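You operate a simulated robot arm through the tools that you are given. There is no shell and no other tool. Be economical: measure what you need, move in short steps, check, and stop when the job is done.

Carry out the task below with a simulated robot arm. There is one attempt and no reset: what you move stays moved.

JOB
Close down the heat press: dial off, time to SHORT, head over the pad, switch off.

It is judged by the outcome, as a careful person would: the job done as asked, and still so three seconds after it is handed in. It fails if anything else is knocked over, pushed out of place, dropped, spilled or broken.

ROBOT AND FRAMES
A 6-joint arm with a two-finger parallel gripper, fixed in place. Base frame: the origin is at the foot of the arm, x ahead of it, y to its left, z up; the work surface is at about z = 848. Lengths are in mm, angles in degrees, forces in N, time in s.
With the tool pointing down near the work surface it reaches from about 260 to 680 mm from the base axis. Its first joint turns from -66.0 to 66.0 degrees. Payload 2.9 kg.
Tool frame: the origin (TCP) lies between the finger pads and is the grasp point; the fingertips stand 30 mm ahead of it; z points along the fingers, y is the line along which they close. Largest opening 110 mm; finger width 20, thickness 10; the body of the gripper, 48 by 112 mm, starts 55 mm behind the TCP.
Orientation is that of the tool frame in the base frame, as a unit quaternion [x, y, z, w]. With the fingers straight down and closing along the base's y, the tool's x points along the base's -x, its y along +y and its z along -z.

CONTROLS
- The arm moves only by the tool nudge_tool. Its argument "moves" is a list of rows, each an object of numbers (a shift or turn left out is 0, a gripper value left out holds the last): "x", "y", "z": the shift along the tool's x, y, z in mm; "rx", "ry", "rz": the turn, a rotation vector about the tool's x, y, z in degrees; "gripper": the opening, from 0 (shut) to 1 (fully open). In form: [{"x": .., "y": .., "z": .., "rx": .., "ry": .., "rz": .., "gripper": ..}, ...]. A call has 1 to 12 rows; each row shifts and turns the commanded pose from where the row before left it, along the tool's axes as they then stand. A row lasts 0.2 s, in which the tool goes at most 50 mm and 8.6 degrees; a call with a longer step from one row to the next is refused whole, and so is a gripper value outside its range. A pose out of reach is approached as far as the arm can. The call stops where the force on the tool passes 50 N (or 10 N more than at its start, if that is more) or the arm is blocked; 0.2 s more then pass. Each finger travels about 108 mm/s and halts on what it meets, pressing with about 39 N; the grip force reading is that of the motor and also rises with nothing between the fingers. The clock runs only during rows and for 0.2 s after the last one: add rows that do not move to give the fingers time. The reply holds the time, the measured pose of the TCP, the force on the tool along the base axes, the opening and the grip force, in the units named above and with some noise, with the torque about the TCP (base axes, N m) and any sound that the robot's microphone picked up.
- Cameras (640 x 400 px; columns grow to the right, rows downward): "scene" is fixed at [65.2, 428.8, 1395.2]; the picture's right is [-0.82, -0.57, 0.00], its down [-0.29, 0.43, -0.85] and it looks along [0.48, -0.70, -0.52] (base axes); focal length 236 px, centre (320, 200). "wrist" rides on the gripper at [72, 17, -103] in the tool frame; the picture's right is [-0.23, 0.97, 0.00], its down [-0.76, -0.18, -0.62] and it looks along [-0.61, -0.14, 0.78] (tool axes); focal length 222 px, centre (320, 200). There is no depth. A picture from a camera that has moved, and an enlarged one, comes with that camera's place and axes in the base frame and with its lens. The place of the scene camera against the robot may be out by one fixed shift of up to 12 mm in any direction.
- camera(camera): a new picture of that camera. It takes no simulated time.
- enlarge(camera, box): a new picture of the part [left, top, right, bottom] of that camera's present view, enlarged. It takes no simulated time.
- job_done(): hands the job in; it is judged then, once.

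Go step by step. Nothing tells you positions but the pictures and the camera data: compare them with the known pose of the tool, close in by small moves and look again before you grip or let go. The budget is 120 turns and 76 pictures, counting those below and the enlarged ones. Unless the task says otherwise, let go and move clear before handing in, and close with one line.

The tools are called after "Call:" as name(argument=value, ...) on one line, values as JSON. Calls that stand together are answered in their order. nudge_tool: Moves the arm, as the interface text tells. Its arguments: {"type":"object","properties":{"moves":{"type":"array"}},"required":["moves"]} The other tools are called the same way: camera (camera) takes a picture; enlarge (camera, box) takes an enlarged picture of a part of a camera's view; job_done () hands the job in.

At the start:

```text
time_s: 0.0
position: [382.0, 63.4, 1253.5]
tcp_rot: [-0.001, 1.0, 0.0, 0.0]
contact_force: [0.6, 0.1, 0.1]
torque: [0.03, 0.01, 0.01]
finger_gap: 109.9
grasp_force: 0.0
```

scene: 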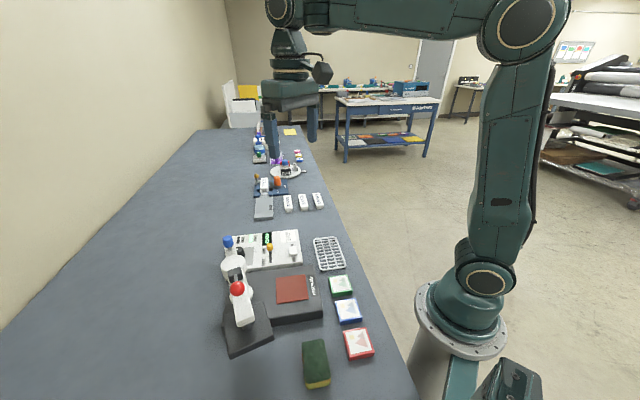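
wrist: 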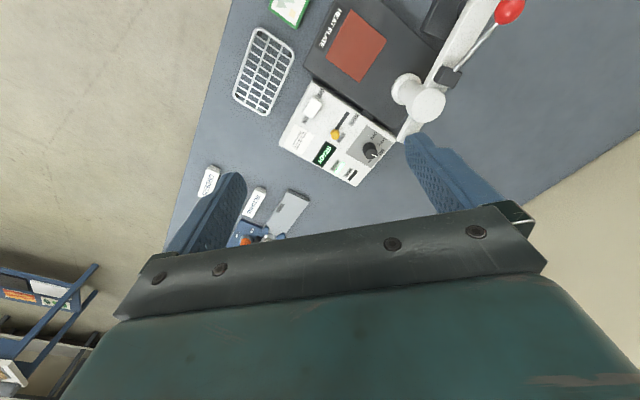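

I see the heat press with a control panel (dial, lever, switch) and a swing head with a red knob. I'll take enlarged pictures of it first.

Call:
enlarge(camera="scene", box=[200, 220, 360, 360])

Call:
enlarge(camera="wrist", box=[260, 70, 420, 190])

Call:
enlarge(camera="wrist", box=[280, 0, 560, 160])

```text
2.86 times, centred on (280, 290) of scene
camera zoom: at [65.2, 428.8, 1395.2], right [-0.82, -0.57, 0.0], down [-0.29, 0.43, -0.85], along [0.48, -0.7, -0.52], focal length 675 px, centre (434, -57)
```

zoom: 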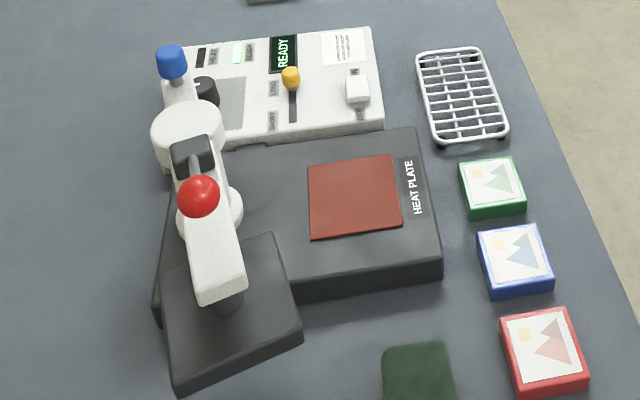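

```text
3.33 times, centred on (340, 130) of wrist
camera zoom: at [309.5, 79.7, 1356.3], right [0.23, 0.97, 0.0], down [0.76, -0.18, 0.62], along [0.61, -0.14, -0.78], focal length 740 px, centre (253, 433)
```

zoom: 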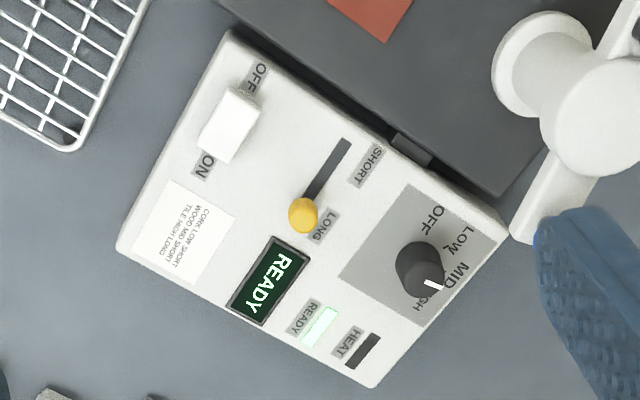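

```text
2.29 times, centred on (420, 80) of wrist
camera zoom: at [309.5, 79.7, 1356.3], right [0.23, 0.97, 0.0], down [0.76, -0.18, 0.62], along [0.61, -0.14, -0.78], focal length 508 px, centre (91, 474)
```

zoom: 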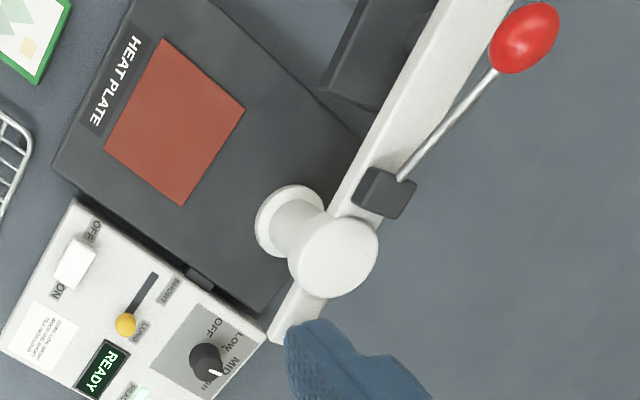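

The press sits at roughly 45° to the base. I estimate the dial at (553,140), the switch at (430,43), the pivot column at (446,225) and the red lever knob at (347,284,1038). I'll move closer to see the dial better.

Call:
nudge_tool(moves=[{"x": -23.6, "y": 13.4, "z": 34.6, "gripper": 1}, {"x": -23.6, "y": 13.4, "z": 34.6}, {"x": -23.6, "y": 13.4, "z": 34.6}, {"x": -23.6, "y": 13.4, "z": 34.6}, {"x": -23.6, "y": 13.4, "z": 34.6}, {}])

Call:
camera(camera="wrist")

Call:
camera(camera="scene")

```text
time_s: 1.4
position: [499.7, 130.0, 1083.5]
tcp_rot: [0.0, 1.0, 0.0, 0.0]
contact_force: [0.4, -0.2, -0.5]
torque: [0.0, -0.01, 0.01]
finger_gap: 110.0
grasp_force: 0.0
```

```text
70 pictures are left
camera wrist: at [427.4, 146.8, 1185.9], right [0.23, 0.97, 0.0], down [0.76, -0.18, 0.62], along [0.61, -0.14, -0.78], focal length 222 px, centre (320, 200)
```

wrist: 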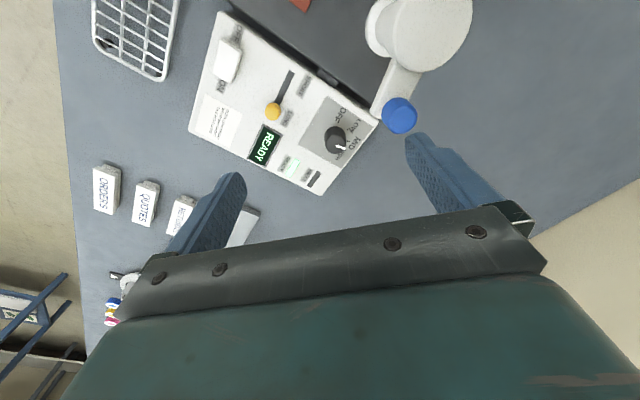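

```text
69 pictures are left
```

scene: 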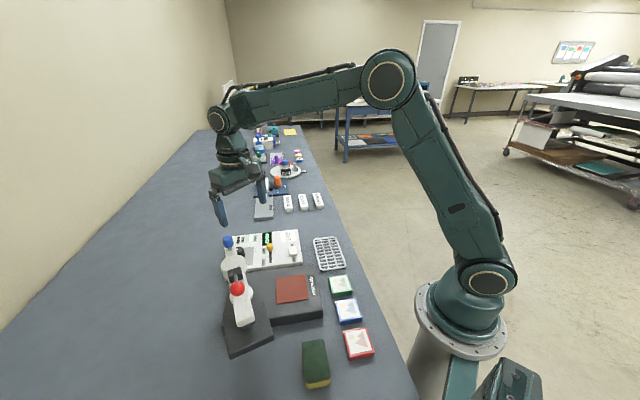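

Call:
enlarge(camera="wrist", box=[180, 60, 420, 200])

Call:
enlarge(camera="wrist", box=[295, 85, 385, 185])

Call:
enlarge(camera="scene", box=[210, 225, 310, 285])

```text
2.67 times, centred on (300, 130) of wrist
camera zoom: at [427.4, 146.8, 1185.9], right [0.23, 0.97, 0.0], down [0.76, -0.18, 0.62], along [0.61, -0.14, -0.78], focal length 592 px, centre (373, 387)
```

zoom: 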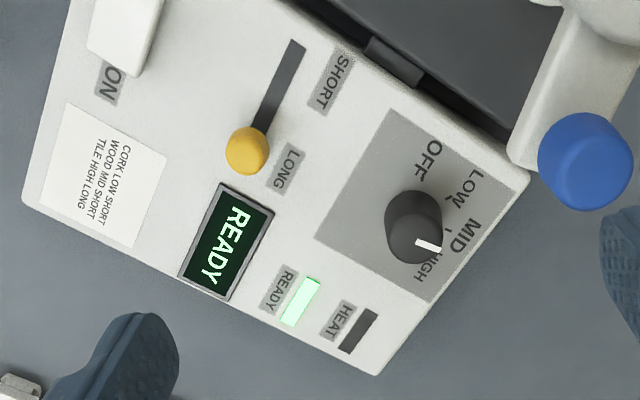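

```text
4.00 times, centred on (340, 135) of wrist
camera zoom: at [427.4, 146.8, 1185.9], right [0.23, 0.97, 0.0], down [0.76, -0.18, 0.62], along [0.61, -0.14, -0.78], focal length 888 px, centre (240, 460)
```

zoom: 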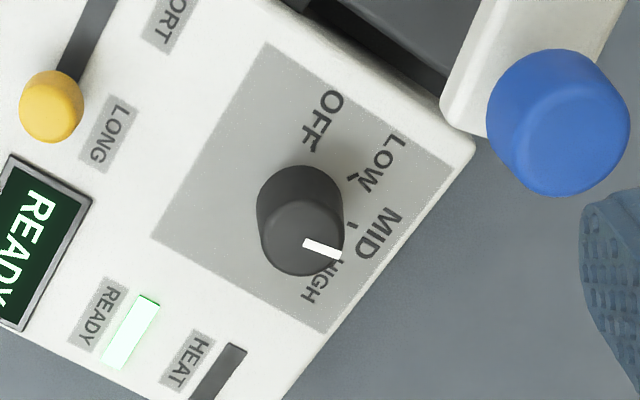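

```text
6.40 times, centred on (260, 255) of scene
camera zoom: at [65.2, 428.8, 1395.2], right [-0.82, -0.57, 0.0], down [-0.29, 0.43, -0.85], along [0.48, -0.7, -0.52], focal length 1512 px, centre (704, -152)
```

zoom: 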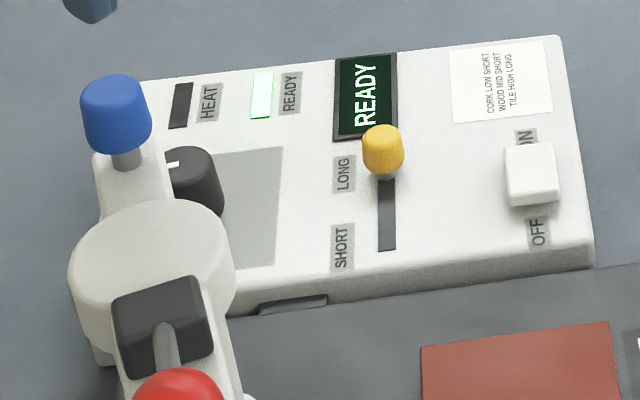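

The dial points at MID, with ticks about 45° apart, so OFF is about +90° counterclockwise seen from above. To keep the gripper body and camera off the blue knob (497,194,1013), I want yaw offsets from +85° to +175°. I'll check up high that the wrist can reach that range.

Call:
nudge_tool(moves=[{"rz": -8.5}, {"rz": -8.5}, {"rz": -8.5}, {"rz": -8.5}, {"rz": -8.5}, {"rz": -8.5}, {"rz": -8.5}, {"rz": -8.5}, {"rz": -8.5}, {"rz": -8.5}])

Call:
nudge_tool(moves=[{"rz": -8.5}, {"rz": -8.5}, {"rz": -8.5}, {"rz": -8.5}, {"rz": -8.5}, {"rz": -8.5}, {"rz": -8.5}, {"rz": -8.5}, {"rz": -8.5}, {"rz": -8.5}, {"rz": -8.5}])

```text
time_s: 3.6
position: [499.1, 131.0, 1080.0]
tcp_rot: [-0.676, 0.737, 0.0, 0.001]
contact_force: [0.0, 0.1, -0.5]
torque: [-0.01, -0.03, -0.02]
finger_gap: 110.0
grasp_force: 0.1
```

```text
time_s: 6.0
position: [501.8, 129.6, 1081.2]
tcp_rot: [1.0, -0.012, 0.0, 0.0]
contact_force: [0.4, 0.4, 0.2]
torque: [-0.02, 0.04, -0.02]
finger_gap: 110.2
grasp_force: 0.1
```

The wrist reaches 178°. From here I'll take a view from the other side to fix the dial position.

Call:
enlarge(camera="wrist", box=[160, 0, 480, 200])

```text
2.00 times, centred on (320, 100) of wrist
camera zoom: at [572.4, 111.2, 1183.5], right [-0.25, -0.97, 0.0], down [-0.76, 0.2, 0.62], along [-0.6, 0.16, -0.78], focal length 444 px, centre (320, 400)
```

zoom: 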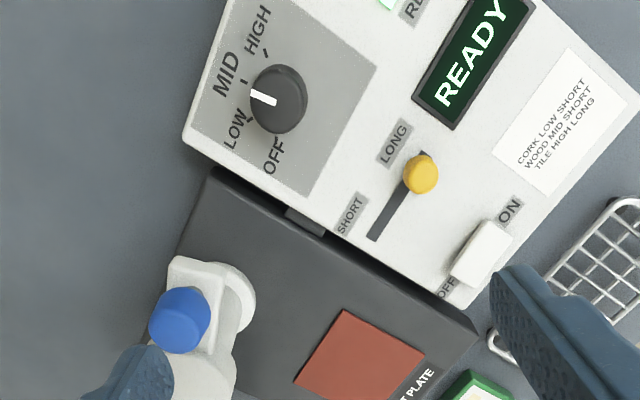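

Dial top is at about (557,138,907) and the panel at about z 883. Next I rotate back to yaw 85°, move over the dial and partly close the fingers.

Call:
nudge_tool(moves=[{"rz": 8.5, "gripper": 0.55}, {"rz": 8.5}, {"rz": 8.5}, {"rz": 8.5}, {"rz": 8.5}, {"rz": 8.5}, {"rz": 8.5}, {"rz": 8.5}, {"rz": 8.5}, {"rz": 8.5}, {"rz": 8.5}])

Call:
nudge_tool(moves=[{"x": -6.4, "y": -27.3, "z": 30}, {"x": -6.4, "y": -27.3, "z": 30}, {"z": 20}, {}])

Call:
camera(camera="wrist")

Call:
enlarge(camera="scene", box=[200, 180, 320, 290])

```text
time_s: 8.4
position: [499.6, 132.0, 1081.1]
tcp_rot: [-0.674, 0.739, 0.0, 0.001]
contact_force: [0.5, -1.1, -0.1]
torque: [0.0, 0.0, 0.02]
finger_gap: 60.5
grasp_force: 0.2
```

```text
time_s: 9.4
position: [554.8, 136.6, 999.1]
tcp_rot: [-0.676, 0.737, 0.0, 0.0]
contact_force: [-0.3, 0.2, -0.2]
torque: [-0.01, 0.03, 0.02]
finger_gap: 60.6
grasp_force: 0.0
```

```text
64 pictures are left
camera wrist: at [531.3, 65.8, 1102.5], right [-0.95, 0.31, 0.0], down [0.24, 0.74, 0.62], along [0.19, 0.59, -0.78], focal length 222 px, centre (320, 200)
```

wrist: 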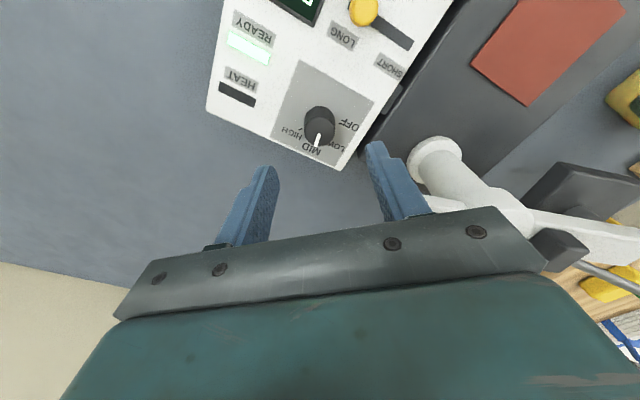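

```text
3.64 times, centred on (260, 235) of scene
camera zoom: at [65.2, 428.8, 1395.2], right [-0.82, -0.57, 0.0], down [-0.29, 0.43, -0.85], along [0.48, -0.7, -0.52], focal length 859 px, centre (538, 73)
```

zoom: 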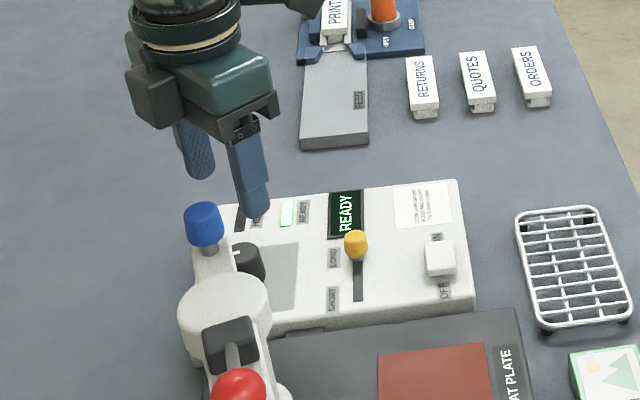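

Call:
enlarge(camera="wrist", box=[270, 70, 370, 170])

```text
4.00 times, centred on (320, 120) of wrist
camera zoom: at [531.3, 65.8, 1102.5], right [-0.95, 0.31, 0.0], down [0.24, 0.74, 0.62], along [0.19, 0.59, -0.78], focal length 888 px, centre (320, 520)
```

zoom: 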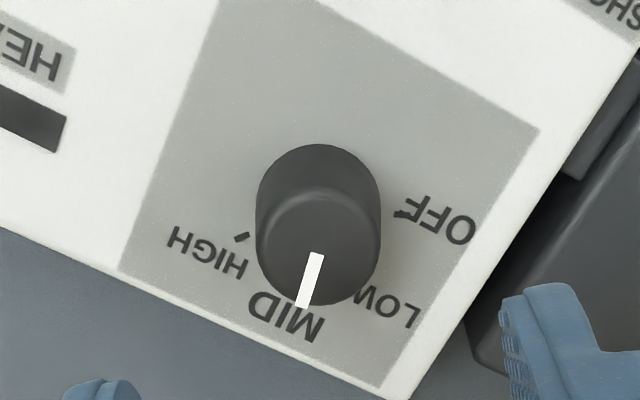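

The dial is centred at about (556,138.5), which matches my earlier estimate. I'll descend to z≈921 and close on it.

Call:
nudge_tool(moves=[{"x": -1.6, "y": -0.9, "z": 26}, {"z": 26}, {"z": 26}, {}])

Call:
nudge_tool(moves=[{"gripper": 0.3}, {"gripper": 0.2}, {"gripper": 0.2}, {"gripper": 0.2}])

```text
time_s: 10.4
position: [556.7, 140.3, 922.7]
tcp_rot: [-0.675, 0.737, 0.0, 0.0]
contact_force: [0.3, 0.6, -0.7]
torque: [0.01, 0.03, 0.01]
finger_gap: 60.6
grasp_force: 0.0
```

```text
time_s: 11.4
position: [555.5, 139.7, 922.1]
tcp_rot: [-0.675, 0.738, 0.0, 0.0]
contact_force: [1.5, 0.9, -1.8]
torque: [0.13, -0.11, -0.01]
finger_gap: 29.5
grasp_force: 45.1
```

Gripped at a 29.5 mm gap. Turning +90° toward OFF, in parts.

Call:
nudge_tool(moves=[{"rz": -7.5}, {"rz": -7.5}, {"rz": -7.5}, {"rz": -7.5}, {"rz": -7.5}, {"rz": -7.5}])

Call:
nudge_tool(moves=[{"rz": -7.5}, {"rz": -7.5}, {"rz": -7.5}, {"rz": -7.5}, {"rz": -7.5}, {"rz": -7.5}])

Call:
enlarge(camera="wrist", box=[240, 60, 400, 200])

```text
time_s: 12.8
position: [556.1, 139.0, 921.7]
tcp_rot: [0.907, -0.422, -0.001, 0.0]
contact_force: [-11.2, 0.1, 0.4]
torque: [-0.8, -0.07, 0.03]
finger_gap: 29.2
grasp_force: 44.7
```

```text
time_s: 14.2
position: [556.7, 139.8, 921.9]
tcp_rot: [0.999, -0.043, -0.002, 0.001]
contact_force: [-21.4, -7.5, 1.2]
torque: [-0.36, -0.18, -0.03]
finger_gap: 29.5
grasp_force: 44.6
```

```text
2.86 times, centred on (320, 130) of wrist
camera zoom: at [626.5, 115.6, 1024.9], right [-0.31, -0.95, 0.0], down [-0.74, 0.24, 0.63], along [-0.6, 0.19, -0.78], focal length 635 px, centre (320, 400)
```

zoom: 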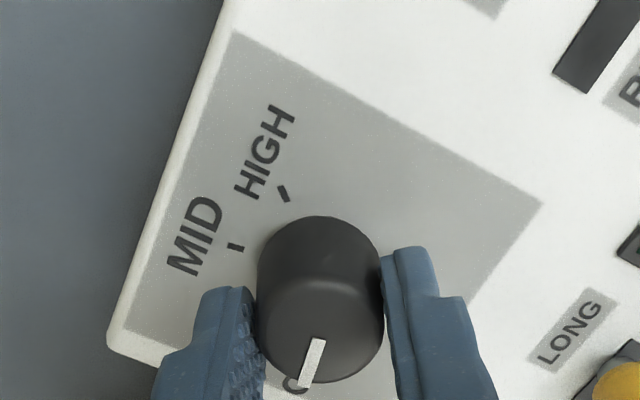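

The pointer seems to be at OFF. I'll release, lift and check.

Call:
nudge_tool(moves=[{"gripper": 0.55}, {"gripper": 0.55}, {"gripper": 0.55}, {"z": -30}, {"z": -40}, {"z": -40}, {}])

Call:
camera(camera="wrist")

Call:
enlarge(camera="wrist", box=[240, 40, 400, 180])

```text
time_s: 15.8
position: [557.7, 142.5, 1032.6]
tcp_rot: [0.999, -0.044, 0.0, 0.0]
contact_force: [0.3, -0.5, 0.5]
torque: [0.01, -0.01, 0.0]
finger_gap: 60.6
grasp_force: 0.1
```

```text
60 pictures are left
camera wrist: at [627.1, 118.3, 1136.3], right [-0.31, -0.95, 0.0], down [-0.74, 0.24, 0.62], along [-0.59, 0.19, -0.78], focal length 222 px, centre (320, 200)
```

wrist: 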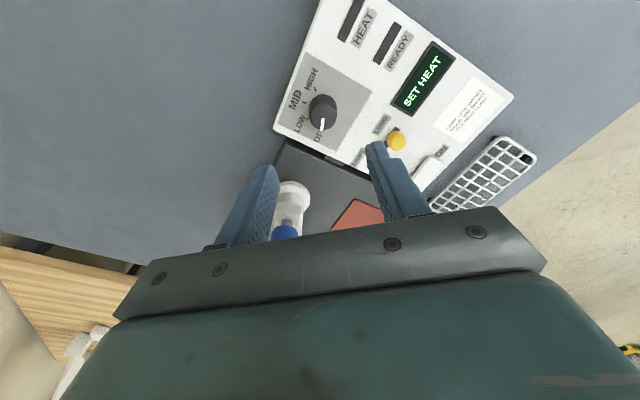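

```text
2.86 times, centred on (320, 110) of wrist
camera zoom: at [627.1, 118.3, 1136.3], right [-0.31, -0.95, 0.0], down [-0.74, 0.24, 0.62], along [-0.59, 0.19, -0.78], focal length 635 px, centre (320, 457)
```

zoom: 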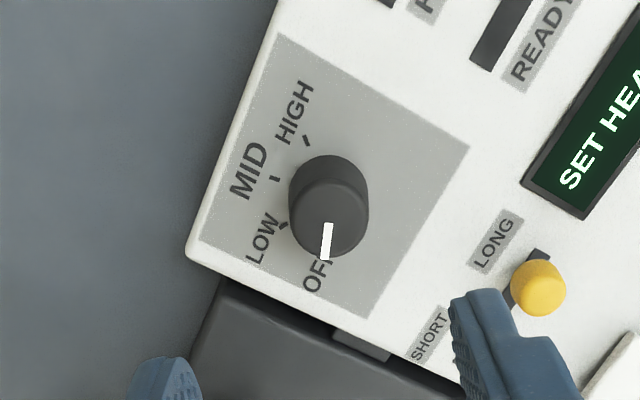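

The display reads "SET HEAT" and the pointer is on OFF, so the dial is done. Next is the slider knob at about (501,68). I rise and rotate so the fingers close along the slot (137°).

Call:
nudge_tool(moves=[{"z": -45}, {"rz": 8.5}, {"rz": 8.5}, {"rz": 8.5}, {"rz": 8.5}, {"rz": 8.5}, {"rz": 8.5}, {"rz": 8.5}, {"rz": 8.5}])

Call:
nudge_tool(moves=[{"rz": 8.5}, {"rz": 8.5}, {"rz": 8.5}, {"rz": 8.5}, {"rz": 8.5}, {"rz": 8.5}, {"rz": 8.5}, {}])

```text
time_s: 17.8
position: [558.7, 139.7, 1076.8]
tcp_rot: [0.803, -0.596, 0.0, 0.0]
contact_force: [0.8, 0.2, 0.3]
torque: [-0.04, 0.03, -0.01]
finger_gap: 60.3
grasp_force: 0.0
```

```text
time_s: 19.6
position: [556.7, 139.0, 1076.7]
tcp_rot: [-0.402, 0.915, 0.0, 0.0]
contact_force: [0.2, 0.1, -0.7]
torque: [0.01, -0.04, -0.01]
finger_gap: 60.4
grasp_force: 0.0
```

Call:
nudge_tool(moves=[{"x": 30, "y": -2.2, "z": 25}, {"x": 30, "y": -2.2, "z": 25}, {"x": 30, "y": -2.3, "z": 25}, {}])

Call:
camera(camera="wrist")

Call:
enlarge(camera="wrist", box=[260, 60, 420, 180])

```text
time_s: 20.6
position: [501.1, 69.9, 1000.9]
tcp_rot: [-0.402, 0.916, 0.0, 0.0]
contact_force: [-0.5, 0.0, 1.8]
torque: [0.02, -0.03, 0.0]
finger_gap: 60.5
grasp_force: 0.1
```

```text
58 pictures are left
camera wrist: at [438.7, 27.3, 1104.4], right [-0.56, 0.83, 0.0], down [0.65, 0.44, 0.62], along [0.51, 0.35, -0.78], focal length 222 px, centre (320, 200)
```

wrist: 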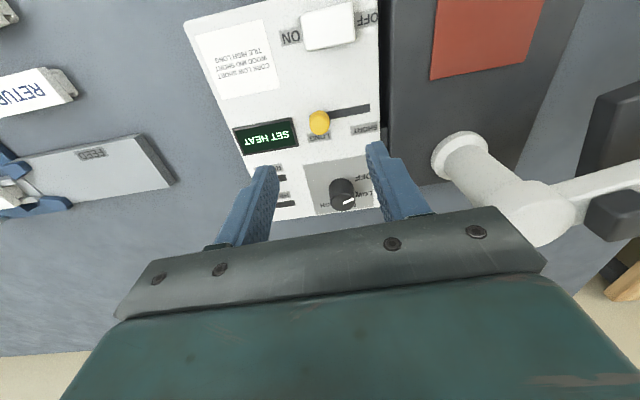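

```text
3.33 times, centred on (340, 120) of wrist
camera zoom: at [438.7, 27.3, 1104.4], right [-0.56, 0.83, 0.0], down [0.65, 0.44, 0.62], along [0.51, 0.35, -0.78], focal length 740 px, centre (253, 467)
```

zoom: 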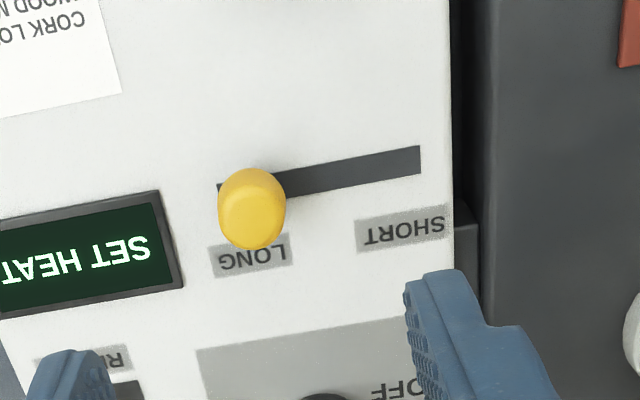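

The slider knob is at about (498,68.5). I'll descend around it and close.

Call:
nudge_tool(moves=[{"x": 3, "y": 1.3, "z": 27}, {"z": 27}, {"z": 27.5}, {"gripper": 0.3}, {"gripper": 0.1}, {"gripper": 0.07}, {"gripper": 0.07}, {}])

Call:
enlarge(camera="wrist", box=[240, 60, 400, 200])

```text
time_s: 22.4
position: [497.7, 67.8, 921.6]
tcp_rot: [-0.402, 0.915, 0.0, 0.0]
contact_force: [1.8, -1.9, -6.1]
torque: [0.31, -0.37, 0.02]
finger_gap: 19.0
grasp_force: 45.3
```

```text
2.86 times, centred on (320, 130) of wrist
camera zoom: at [434.0, 24.8, 1024.8], right [-0.56, 0.83, 0.0], down [0.65, 0.44, 0.62], along [0.51, 0.35, -0.78], focal length 635 px, centre (320, 400)
```

zoom: 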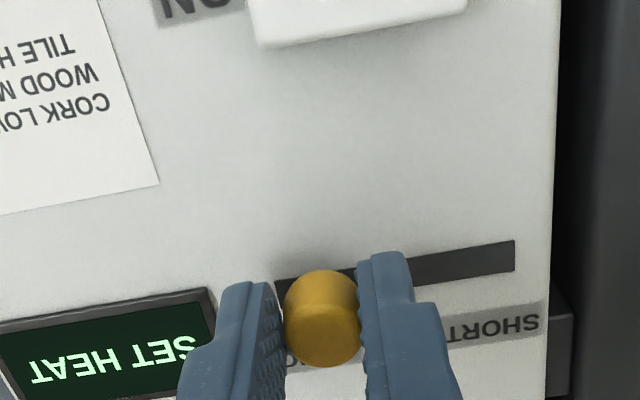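

Gripped at a 19 mm gap. Now I drag it toward SHORT.

Call:
nudge_tool(moves=[{"y": 6, "x": -0.3, "z": -0.5}, {"y": 6, "x": -0.3}, {"y": 6, "x": -0.3}, {"y": 6, "x": -0.3}, {"y": 6, "x": -0.3}, {}])

Call:
enlarge(camera="wrist", box=[240, 60, 400, 200])

```text
time_s: 23.8
position: [474.2, 87.8, 922.8]
tcp_rot: [-0.402, 0.916, 0.0, -0.003]
contact_force: [-13.8, -14.9, -2.8]
torque: [-0.52, 0.47, 0.02]
finger_gap: 18.8
grasp_force: 44.6
```

```text
2.86 times, centred on (320, 130) of wrist
camera zoom: at [413.7, 46.2, 1025.2], right [-0.56, 0.83, 0.0], down [0.65, 0.44, 0.62], along [0.51, 0.35, -0.79], focal length 635 px, centre (320, 400)
```

zoom: 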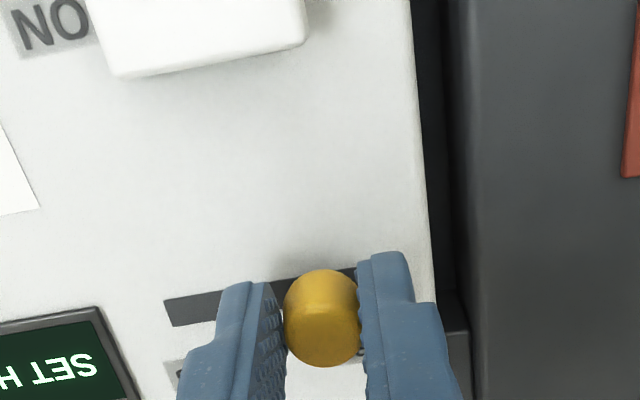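

A lateral load has built up, so the slot is angled slightly the other way. I'll correct sideways and continue to the end.

Call:
nudge_tool(moves=[{"y": 4, "x": 1.5}, {"y": 4, "x": 0.6}, {"y": 3, "x": 0.2}, {"y": 2, "x": 0.1}, {}])

Call:
enlarge(camera="wrist", box=[240, 60, 400, 200])

```text
time_s: 25.0
position: [467.8, 95.2, 922.2]
tcp_rot: [-0.399, 0.917, -0.002, 0.003]
contact_force: [22.6, -21.7, -28.1]
torque: [-0.07, -1.13, -0.11]
finger_gap: 19.1
grasp_force: 44.9
```

```text
2.86 times, centred on (320, 130) of wrist
camera zoom: at [405.9, 52.7, 1024.6], right [-0.56, 0.83, -0.01], down [0.64, 0.44, 0.63], along [0.52, 0.35, -0.78], focal length 635 px, centre (320, 400)
```

zoom: 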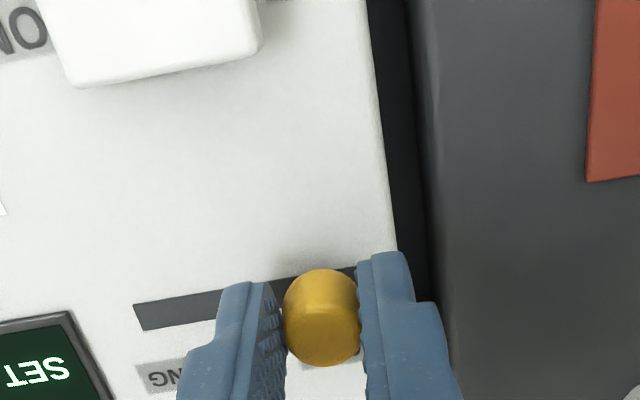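

It has reached the end stop after about 41 mm of travel. I'll release, lift and look.

Call:
nudge_tool(moves=[{"y": -2}, {"gripper": 0.5}, {"gripper": 0.5}, {"gripper": 0.5}, {"z": -35}, {"z": -40}, {"z": -40}, {}])

Call:
camera(camera="wrist")

Call:
enlarge(camera="wrist", box=[200, 0, 400, 140])

Call:
enlarge(camera="scene", box=[210, 220, 350, 360])

```text
time_s: 26.8
position: [465.7, 96.8, 1036.1]
tcp_rot: [-0.403, 0.915, 0.0, 0.001]
contact_force: [0.5, 1.0, 0.5]
torque: [-0.01, -0.01, 0.0]
finger_gap: 55.0
grasp_force: 0.0
```

```text
53 pictures are left
camera wrist: at [404.1, 53.6, 1139.5], right [-0.56, 0.83, 0.0], down [0.65, 0.44, 0.62], along [0.51, 0.35, -0.78], focal length 222 px, centre (320, 200)
```

wrist: 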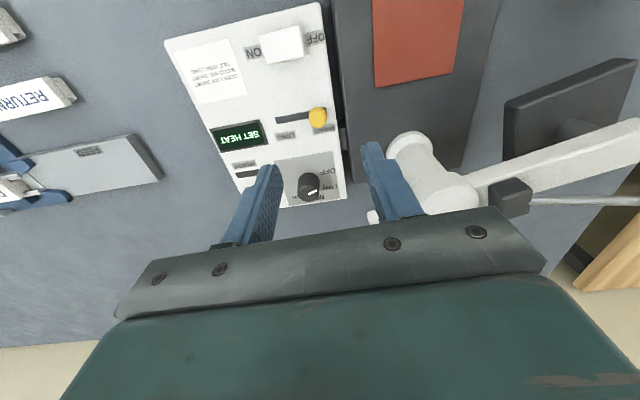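

```text
2.86 times, centred on (300, 70) of wrist
camera zoom: at [404.1, 53.6, 1139.5], right [-0.56, 0.83, 0.0], down [0.65, 0.44, 0.62], along [0.51, 0.35, -0.78], focal length 635 px, centre (377, 571)
```

zoom: 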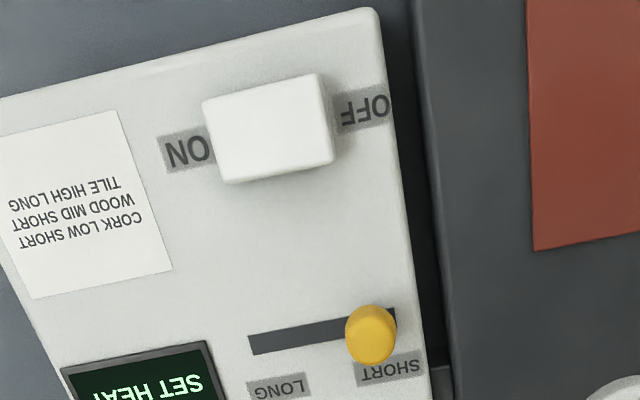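

```text
2.86 times, centred on (280, 290) of scene
camera zoom: at [65.2, 428.8, 1395.2], right [-0.82, -0.57, 0.0], down [-0.29, 0.43, -0.85], along [0.48, -0.7, -0.52], focal length 675 px, centre (434, -57)
```

zoom: 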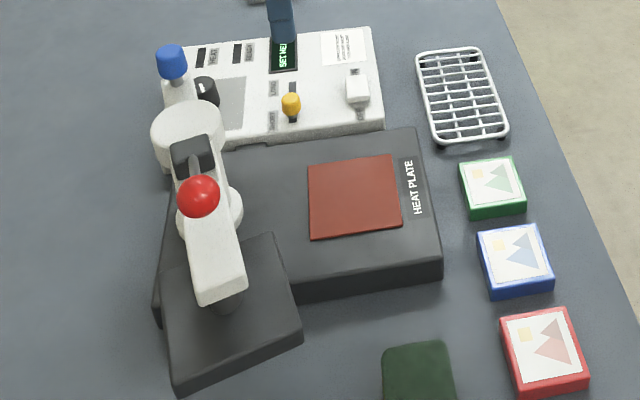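

The slider is at SHORT. Next is the head, so I rise and move to get a good view of the pivot, arm and head.

Call:
nudge_tool(moves=[{"y": 18.2, "z": -38.8}, {"y": 18.2, "z": -38.8}, {"y": 18.2, "z": -38.8}, {"y": 18.2, "z": -38.8}, {"y": 18.2, "z": -38.8, "x": -1.8}, {}])

Call:
camera(camera="wrist")

Call:
enlarge(camera="wrist", box=[280, 30, 520, 180])

Call:
enlarge(camera="scene", box=[210, 230, 290, 310])

Call:
enlarge(camera="scene", box=[210, 270, 340, 370])

```text
time_s: 28.2
position: [404.8, 157.7, 1229.4]
tcp_rot: [-0.402, 0.915, 0.0, 0.0]
contact_force: [-0.3, -0.3, 0.8]
torque: [0.02, 0.0, 0.0]
finger_gap: 54.7
grasp_force: 0.1
```

```text
50 pictures are left
camera wrist: at [340.8, 114.6, 1332.0], right [-0.56, 0.83, 0.0], down [0.65, 0.44, 0.62], along [0.51, 0.35, -0.78], focal length 222 px, centre (320, 200)
```

wrist: 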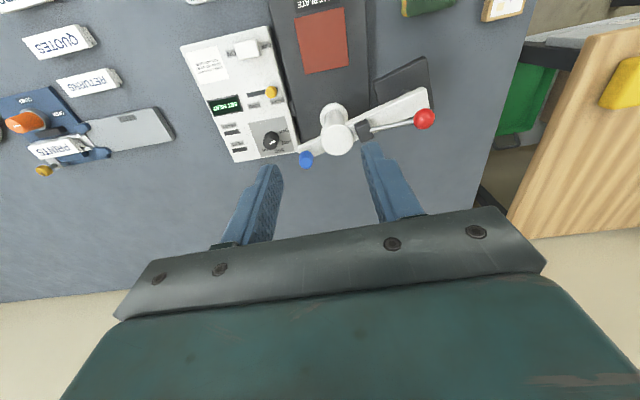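

```text
2.67 times, centred on (400, 105) of wrist
camera zoom: at [340.8, 114.6, 1332.0], right [-0.56, 0.83, 0.0], down [0.65, 0.44, 0.62], along [0.51, 0.35, -0.78], focal length 592 px, centre (107, 453)
```

zoom: 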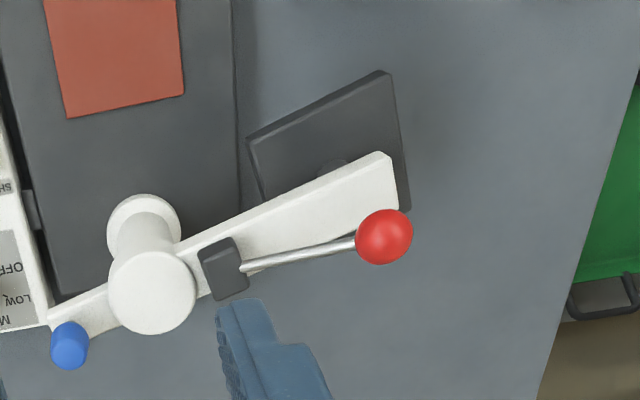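

```text
5.00 times, centred on (250, 270) of scene
camera zoom: at [65.2, 428.8, 1395.2], right [-0.82, -0.57, 0.0], down [-0.29, 0.43, -0.85], along [0.48, -0.7, -0.52], focal length 1181 px, centre (670, -150)
```

zoom: 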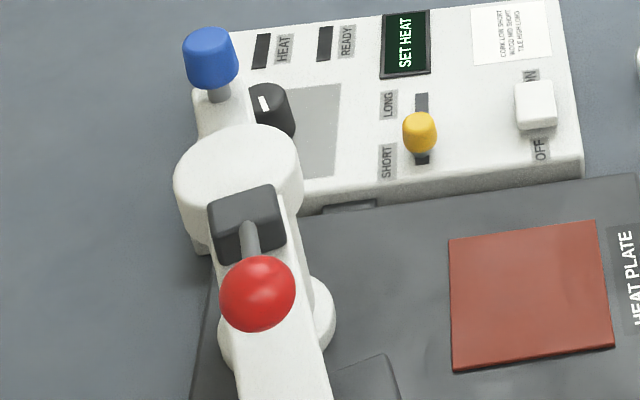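

```text
4.00 times, centred on (275, 320) of scene
camera zoom: at [65.2, 428.8, 1395.2], right [-0.82, -0.57, 0.0], down [-0.29, 0.43, -0.85], along [0.48, -0.7, -0.52], focal length 945 px, centre (500, -280)
```

zoom: 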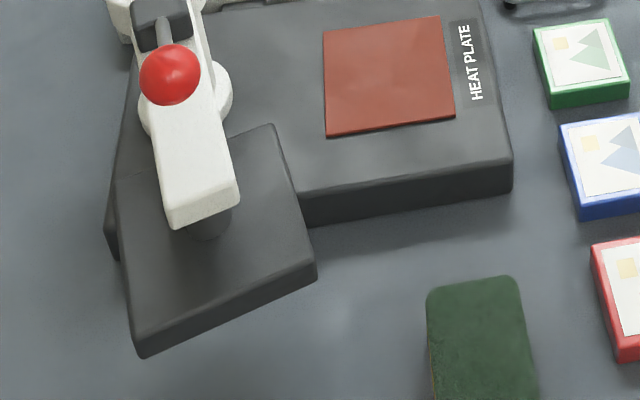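

The blue knob sits on the arm's tail at (497,194,1013), and the pivot is at about (447,223). The head is at 148° and the pad at about 225°. I'll grip the blue knob tangentially and take it along an arc of about 77°. First I rotate the yaw to -30°.

Call:
nudge_tool(moves=[{"rz": 8.55}, {"rz": 8.55}, {"rz": 8.55}, {"rz": 8.55}, {"rz": 8.55}, {"rz": 8.55}, {"rz": 8.55}, {"rz": 8.55}, {"rz": 8.55}, {}])

```text
time_s: 30.4
position: [402.7, 156.9, 1231.0]
tcp_rot: [0.255, 0.967, 0.0, 0.0]
contact_force: [-0.3, -0.5, -0.5]
torque: [0.03, 0.01, 0.02]
finger_gap: 55.1
grasp_force: 0.0
```

Call:
nudge_tool(moves=[{"x": -15.9, "y": 19.7, "z": 33}, {"x": -15.9, "y": 19.7, "z": 33}, {"x": -15.9, "y": 19.7, "z": 33}, {"x": -16, "y": 19.7, "z": 33}, {}])

Call:
camera(camera="wrist")

Call:
enlarge(camera="wrist", box=[240, 60, 400, 200])

Call:
enlarge(camera="scene", box=[190, 170, 310, 290])

```text
time_s: 31.6
position: [494.7, 197.0, 1097.5]
tcp_rot: [0.255, 0.967, 0.0, 0.0]
contact_force: [0.5, 0.6, 0.0]
torque: [0.01, 0.01, 0.0]
finger_gap: 54.8
grasp_force: 0.0
```

```text
46 pictures are left
camera wrist: at [439.7, 246.6, 1200.4], right [0.68, 0.74, 0.0], down [0.58, -0.53, 0.62], along [0.46, -0.42, -0.78], focal length 222 px, centre (320, 200)
```

wrist: 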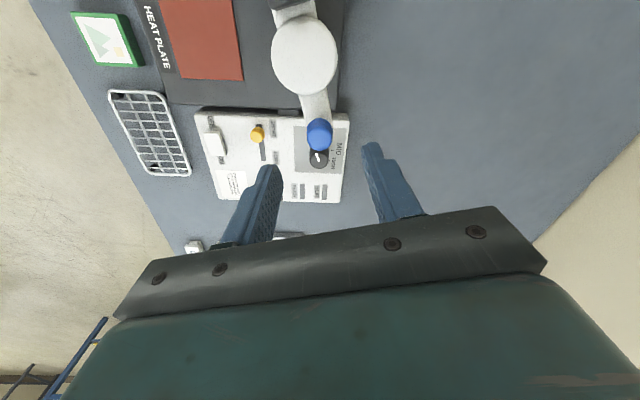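

```text
2.86 times, centred on (320, 130) of wrist
camera zoom: at [439.7, 246.6, 1200.4], right [0.68, 0.74, 0.0], down [0.58, -0.53, 0.62], along [0.46, -0.42, -0.78], focal length 635 px, centre (320, 400)
```

zoom: 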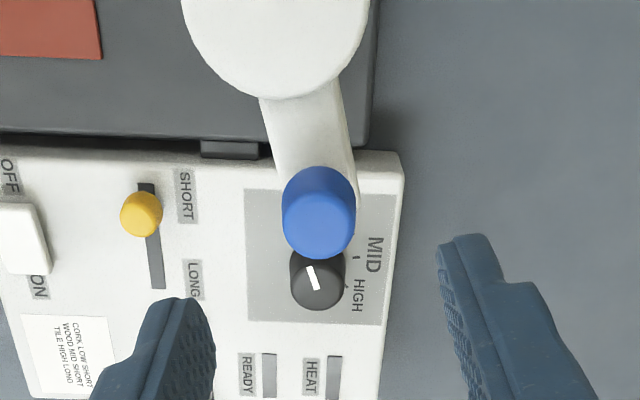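

```text
3.33 times, centred on (250, 230) of scene
camera zoom: at [65.2, 428.8, 1395.2], right [-0.82, -0.57, 0.0], down [-0.29, 0.43, -0.85], along [0.48, -0.7, -0.52], focal length 787 px, centre (553, 100)
```

zoom: 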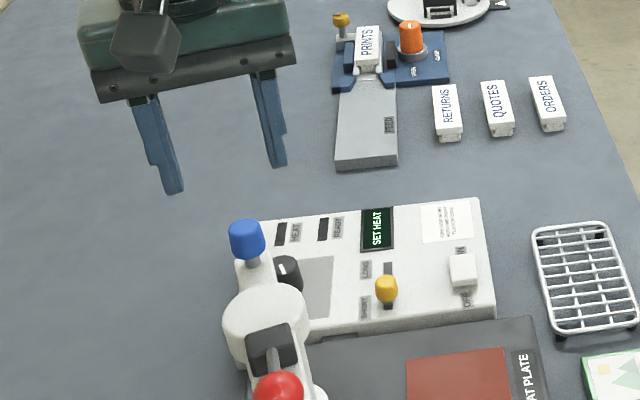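

The blue knob is at (500,191) with its top near 1010. I'll align, descend and grip.

Call:
nudge_tool(moves=[{"x": -7.6, "y": -2.6, "z": 25}, {"z": 25}, {"z": 23}, {}, {"gripper": 0.35}, {"gripper": 0.15}, {"gripper": 0.15}, {}])

Call:
enlarge(camera="wrist", box=[200, 0, 440, 200])

Call:
enlarge(camera="scene", box=[190, 170, 310, 290])

```text
time_s: 33.4
position: [500.2, 192.3, 1026.0]
tcp_rot: [0.253, 0.967, 0.001, 0.002]
contact_force: [13.1, 20.9, -7.7]
torque: [0.43, -0.39, -0.09]
finger_gap: 23.5
grasp_force: 45.4
```

```text
2.00 times, centred on (320, 100) of wrist
camera zoom: at [445.3, 241.4, 1128.0], right [0.67, 0.74, 0.0], down [0.57, -0.53, 0.62], along [0.46, -0.42, -0.78], focal length 444 px, centre (320, 400)
```

zoom: 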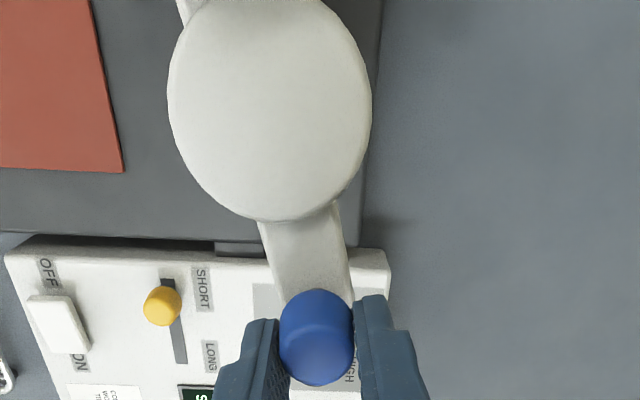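

```text
3.33 times, centred on (250, 230) of scene
camera zoom: at [65.7, 429.5, 1395.0], right [-0.82, -0.57, 0.0], down [-0.29, 0.43, -0.85], along [0.48, -0.7, -0.52], focal length 787 px, centre (553, 100)
```

zoom: 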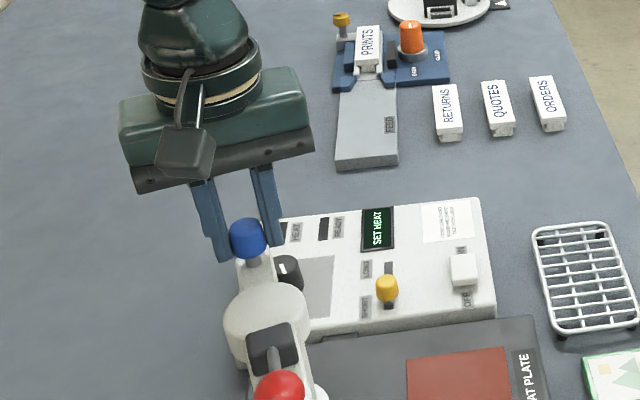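

Firmly gripped at 23.5 mm. I'll swing along the arc around pivot (447,222), starting with a first part to feel the resistance.

Call:
nudge_tool(moves=[{"x": 0.52, "y": 7.97, "rz": -7.5}, {"x": 0.52, "y": 7.97, "rz": -7.5}])

Call:
enlarge(camera="scene", box=[190, 220, 350, 360])

```text
time_s: 34.0
position: [505.2, 201.2, 1023.6]
tcp_rot: [0.127, 0.992, -0.001, -0.001]
contact_force: [8.0, -6.6, 2.7]
torque: [-0.08, 0.85, 0.22]
finger_gap: 23.5
grasp_force: 45.1
```

```text
2.86 times, centred on (270, 290) of scene
camera zoom: at [65.5, 428.6, 1395.3], right [-0.82, -0.57, 0.0], down [-0.29, 0.43, -0.85], along [0.48, -0.7, -0.52], focal length 675 px, centre (463, -57)
```

zoom: 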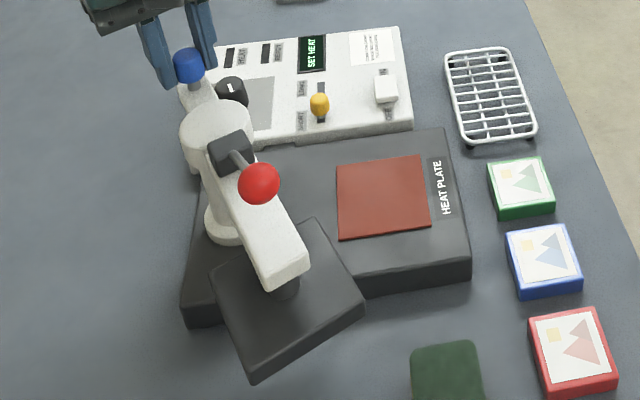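

It swings freely and the head clears the base. Continuing.

Call:
nudge_tool(moves=[{"x": 0.52, "y": 7.97, "rz": -7.5}, {"x": 0.52, "y": 7.97, "rz": -7.5}, {"x": 0.52, "y": 7.97, "rz": -7.5}, {"x": 0.52, "y": 7.97, "rz": -7.5}, {"x": 0.52, "y": 7.97, "rz": -7.5}, {"x": 0.52, "y": 7.97, "rz": -7.5}])

Call:
enlarge(camera="scene", box=[190, 220, 350, 360])

```text
time_s: 35.4
position: [502.6, 251.5, 1025.5]
tcp_rot: [-0.266, 0.964, 0.0, 0.003]
contact_force: [14.5, 7.0, -6.4]
torque: [0.68, -1.1, 0.03]
finger_gap: 23.2
grasp_force: 45.0
```

```text
2.86 times, centred on (270, 290) of scene
camera zoom: at [65.7, 429.0, 1395.1], right [-0.82, -0.57, 0.0], down [-0.29, 0.43, -0.85], along [0.48, -0.7, -0.52], focal length 675 px, centre (463, -57)
```

zoom: 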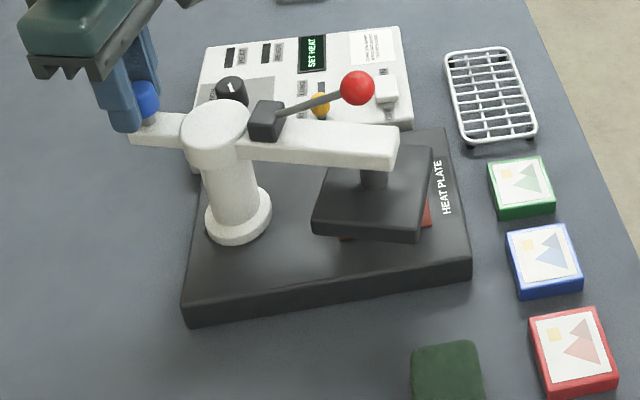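

About 58° turned and the head is nearly square with the base. It needs around 15° more.

Call:
nudge_tool(moves=[{"x": 0.52, "y": 7.97, "rz": -7.5}, {"x": 0.52, "y": 7.97, "rz": -7.5}, {}])

Call:
enlarge(camera="scene", box=[190, 220, 350, 360])

Call:
camera(camera="wrist")

```text
time_s: 36.2
position: [492.9, 262.6, 1025.4]
tcp_rot: [-0.388, 0.922, 0.0, 0.001]
contact_force: [11.9, 15.3, -9.7]
torque: [0.45, -0.37, -0.06]
finger_gap: 23.4
grasp_force: 45.0
```

```text
2.86 times, centred on (270, 290) of scene
camera zoom: at [65.7, 429.3, 1395.0], right [-0.82, -0.57, 0.0], down [-0.29, 0.43, -0.85], along [0.48, -0.7, -0.52], focal length 675 px, centre (463, -57)
```

zoom: 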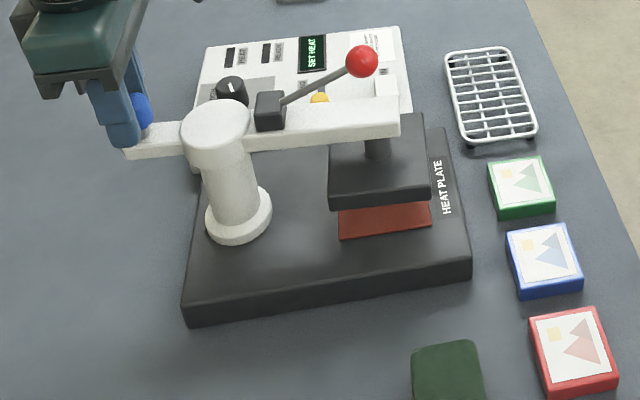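

```text
38 pictures are left
camera wrist: at [429.7, 222.5, 1128.2], right [-0.54, 0.84, 0.0], down [0.66, 0.42, 0.62], along [0.53, 0.34, -0.78], focal length 222 px, centre (320, 200)
```

wrist: 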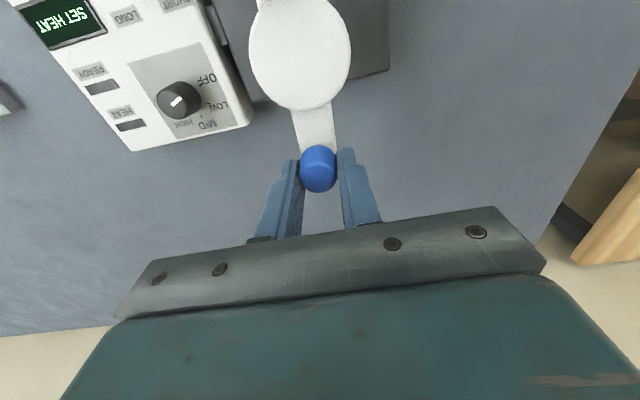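

The head is nearly square and needs a few more degrees. I'll move in small steps and watch for a stop.

Call:
nudge_tool(moves=[{"x": -0.5, "y": 2.1, "rz": -2}, {"x": 0, "y": 2.1, "rz": -2}, {}])

Call:
enlarge(camera="scene", box=[230, 250, 330, 330])

```text
time_s: 37.0
position: [492.7, 265.6, 1025.8]
tcp_rot: [-0.418, 0.909, 0.0, 0.002]
contact_force: [16.5, 8.5, -0.5]
torque: [-0.29, 0.03, 0.04]
finger_gap: 23.2
grasp_force: 44.8
```

```text
5.00 times, centred on (280, 290) of scene
camera zoom: at [65.7, 429.1, 1395.1], right [-0.82, -0.57, 0.0], down [-0.29, 0.43, -0.85], along [0.48, -0.7, -0.52], focal length 1181 px, centre (520, -250)
```

zoom: 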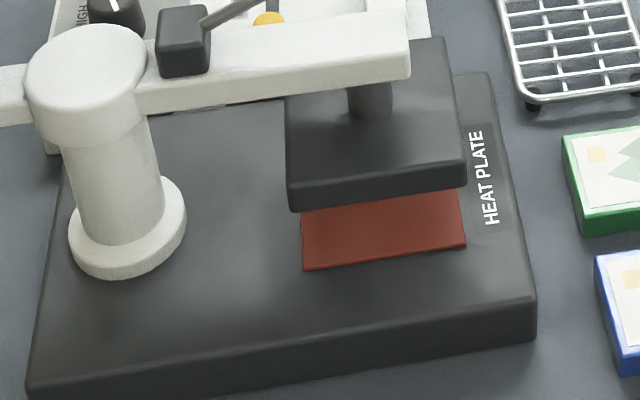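

The head edge, arm and pad edges are parallel, so the head is aligned over the pad. I'll release and lift straight up.

Call:
nudge_tool(moves=[{"gripper": 0.5}, {"gripper": 0.5}, {"gripper": 0.5}, {"z": -35}, {"z": -40}, {"z": -45}, {}])

Call:
camera(camera="wrist")

Call:
enlarge(camera="scene", box=[210, 230, 330, 330])

```text
time_s: 38.6
position: [486.0, 265.2, 1146.5]
tcp_rot: [-0.419, 0.908, 0.0, 0.0]
contact_force: [-1.3, 1.0, 0.5]
torque: [-0.01, 0.02, -0.01]
finger_gap: 54.9
grasp_force: 0.2
```

```text
36 pictures are left
camera wrist: at [424.7, 220.0, 1249.0], right [-0.59, 0.8, 0.0], down [0.63, 0.46, 0.62], along [0.5, 0.37, -0.78], focal length 222 px, centre (320, 200)
```

wrist: 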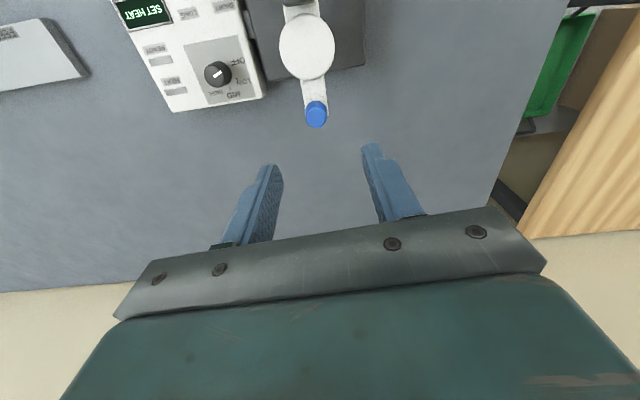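

```text
4.00 times, centred on (270, 280) of scene
camera zoom: at [65.2, 428.8, 1395.2], right [-0.82, -0.57, 0.0], down [-0.29, 0.43, -0.85], along [0.48, -0.7, -0.52], focal length 945 px, centre (520, -120)
```

zoom: 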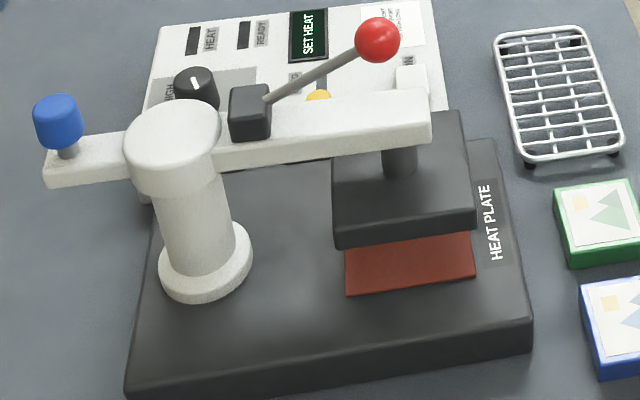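

The head is over the pad and stays there. Next is the switch near (430,43). I move over it high up and look.

Call:
nudge_tool(moves=[{"x": 34.2, "y": -16.9, "gripper": 0.3}, {"x": 34.2, "y": -16.9, "gripper": 0}, {"x": 34.2, "y": -16.9}, {"x": 34.2, "y": -16.9}, {"x": 34.2, "y": -16.9}, {"x": 34.2, "y": -16.9}, {"z": 30}, {"z": 30}, {}])

Call:
camera(camera="wrist")

Call:
enlarge(camera="wrist", box=[240, 60, 400, 180])

Call:
enlarge(camera="scene", box=[250, 215, 350, 295])

```text
time_s: 40.6
position: [431.8, 46.2, 1085.7]
tcp_rot: [-0.419, 0.908, 0.0, 0.0]
contact_force: [0.9, 0.4, -0.5]
torque: [-0.04, 0.0, -0.04]
finger_gap: 0.0
grasp_force: 38.0
```

```text
34 pictures are left
camera wrist: at [371.2, 0.4, 1189.3], right [-0.59, 0.8, 0.0], down [0.63, 0.46, 0.62], along [0.5, 0.37, -0.78], focal length 222 px, centre (320, 200)
```

wrist: 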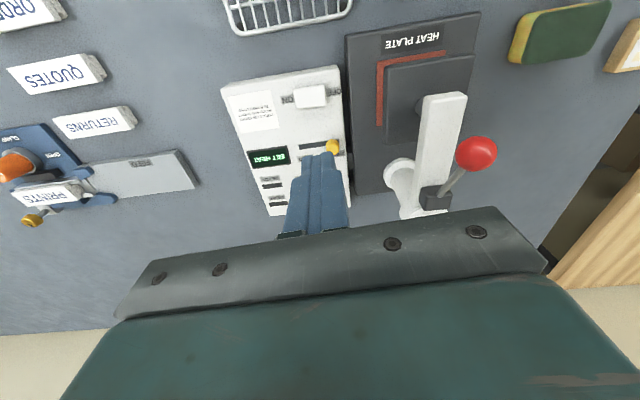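

```text
3.33 times, centred on (320, 120) of wrist
camera zoom: at [371.2, 0.4, 1189.3], right [-0.59, 0.8, 0.0], down [0.63, 0.46, 0.62], along [0.5, 0.37, -0.78], focal length 740 px, centre (320, 467)
```

zoom: 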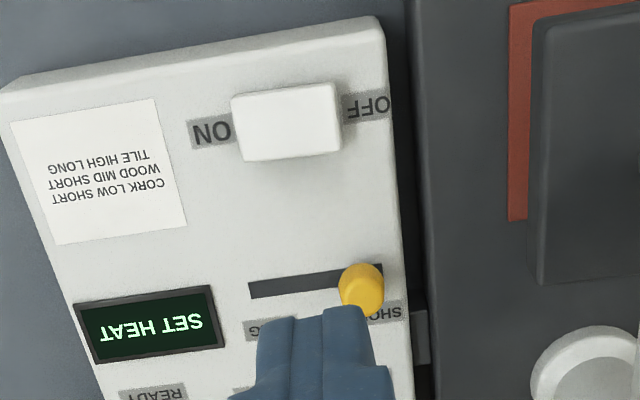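

```text
5.00 times, centred on (300, 255) of scene
camera zoom: at [65.2, 428.8, 1395.2], right [-0.82, -0.57, 0.0], down [-0.29, 0.43, -0.85], along [0.48, -0.7, -0.52], focal length 1181 px, centre (420, -75)
```

zoom: 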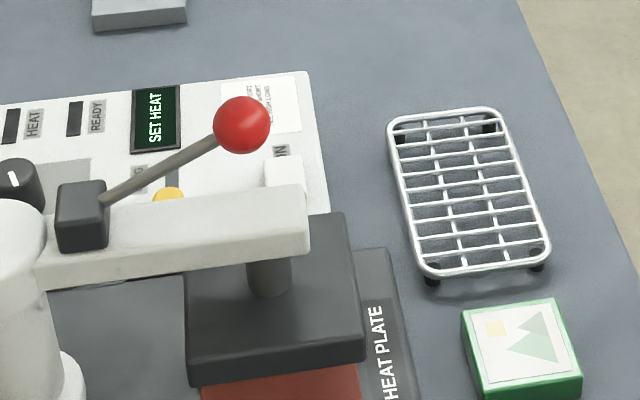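

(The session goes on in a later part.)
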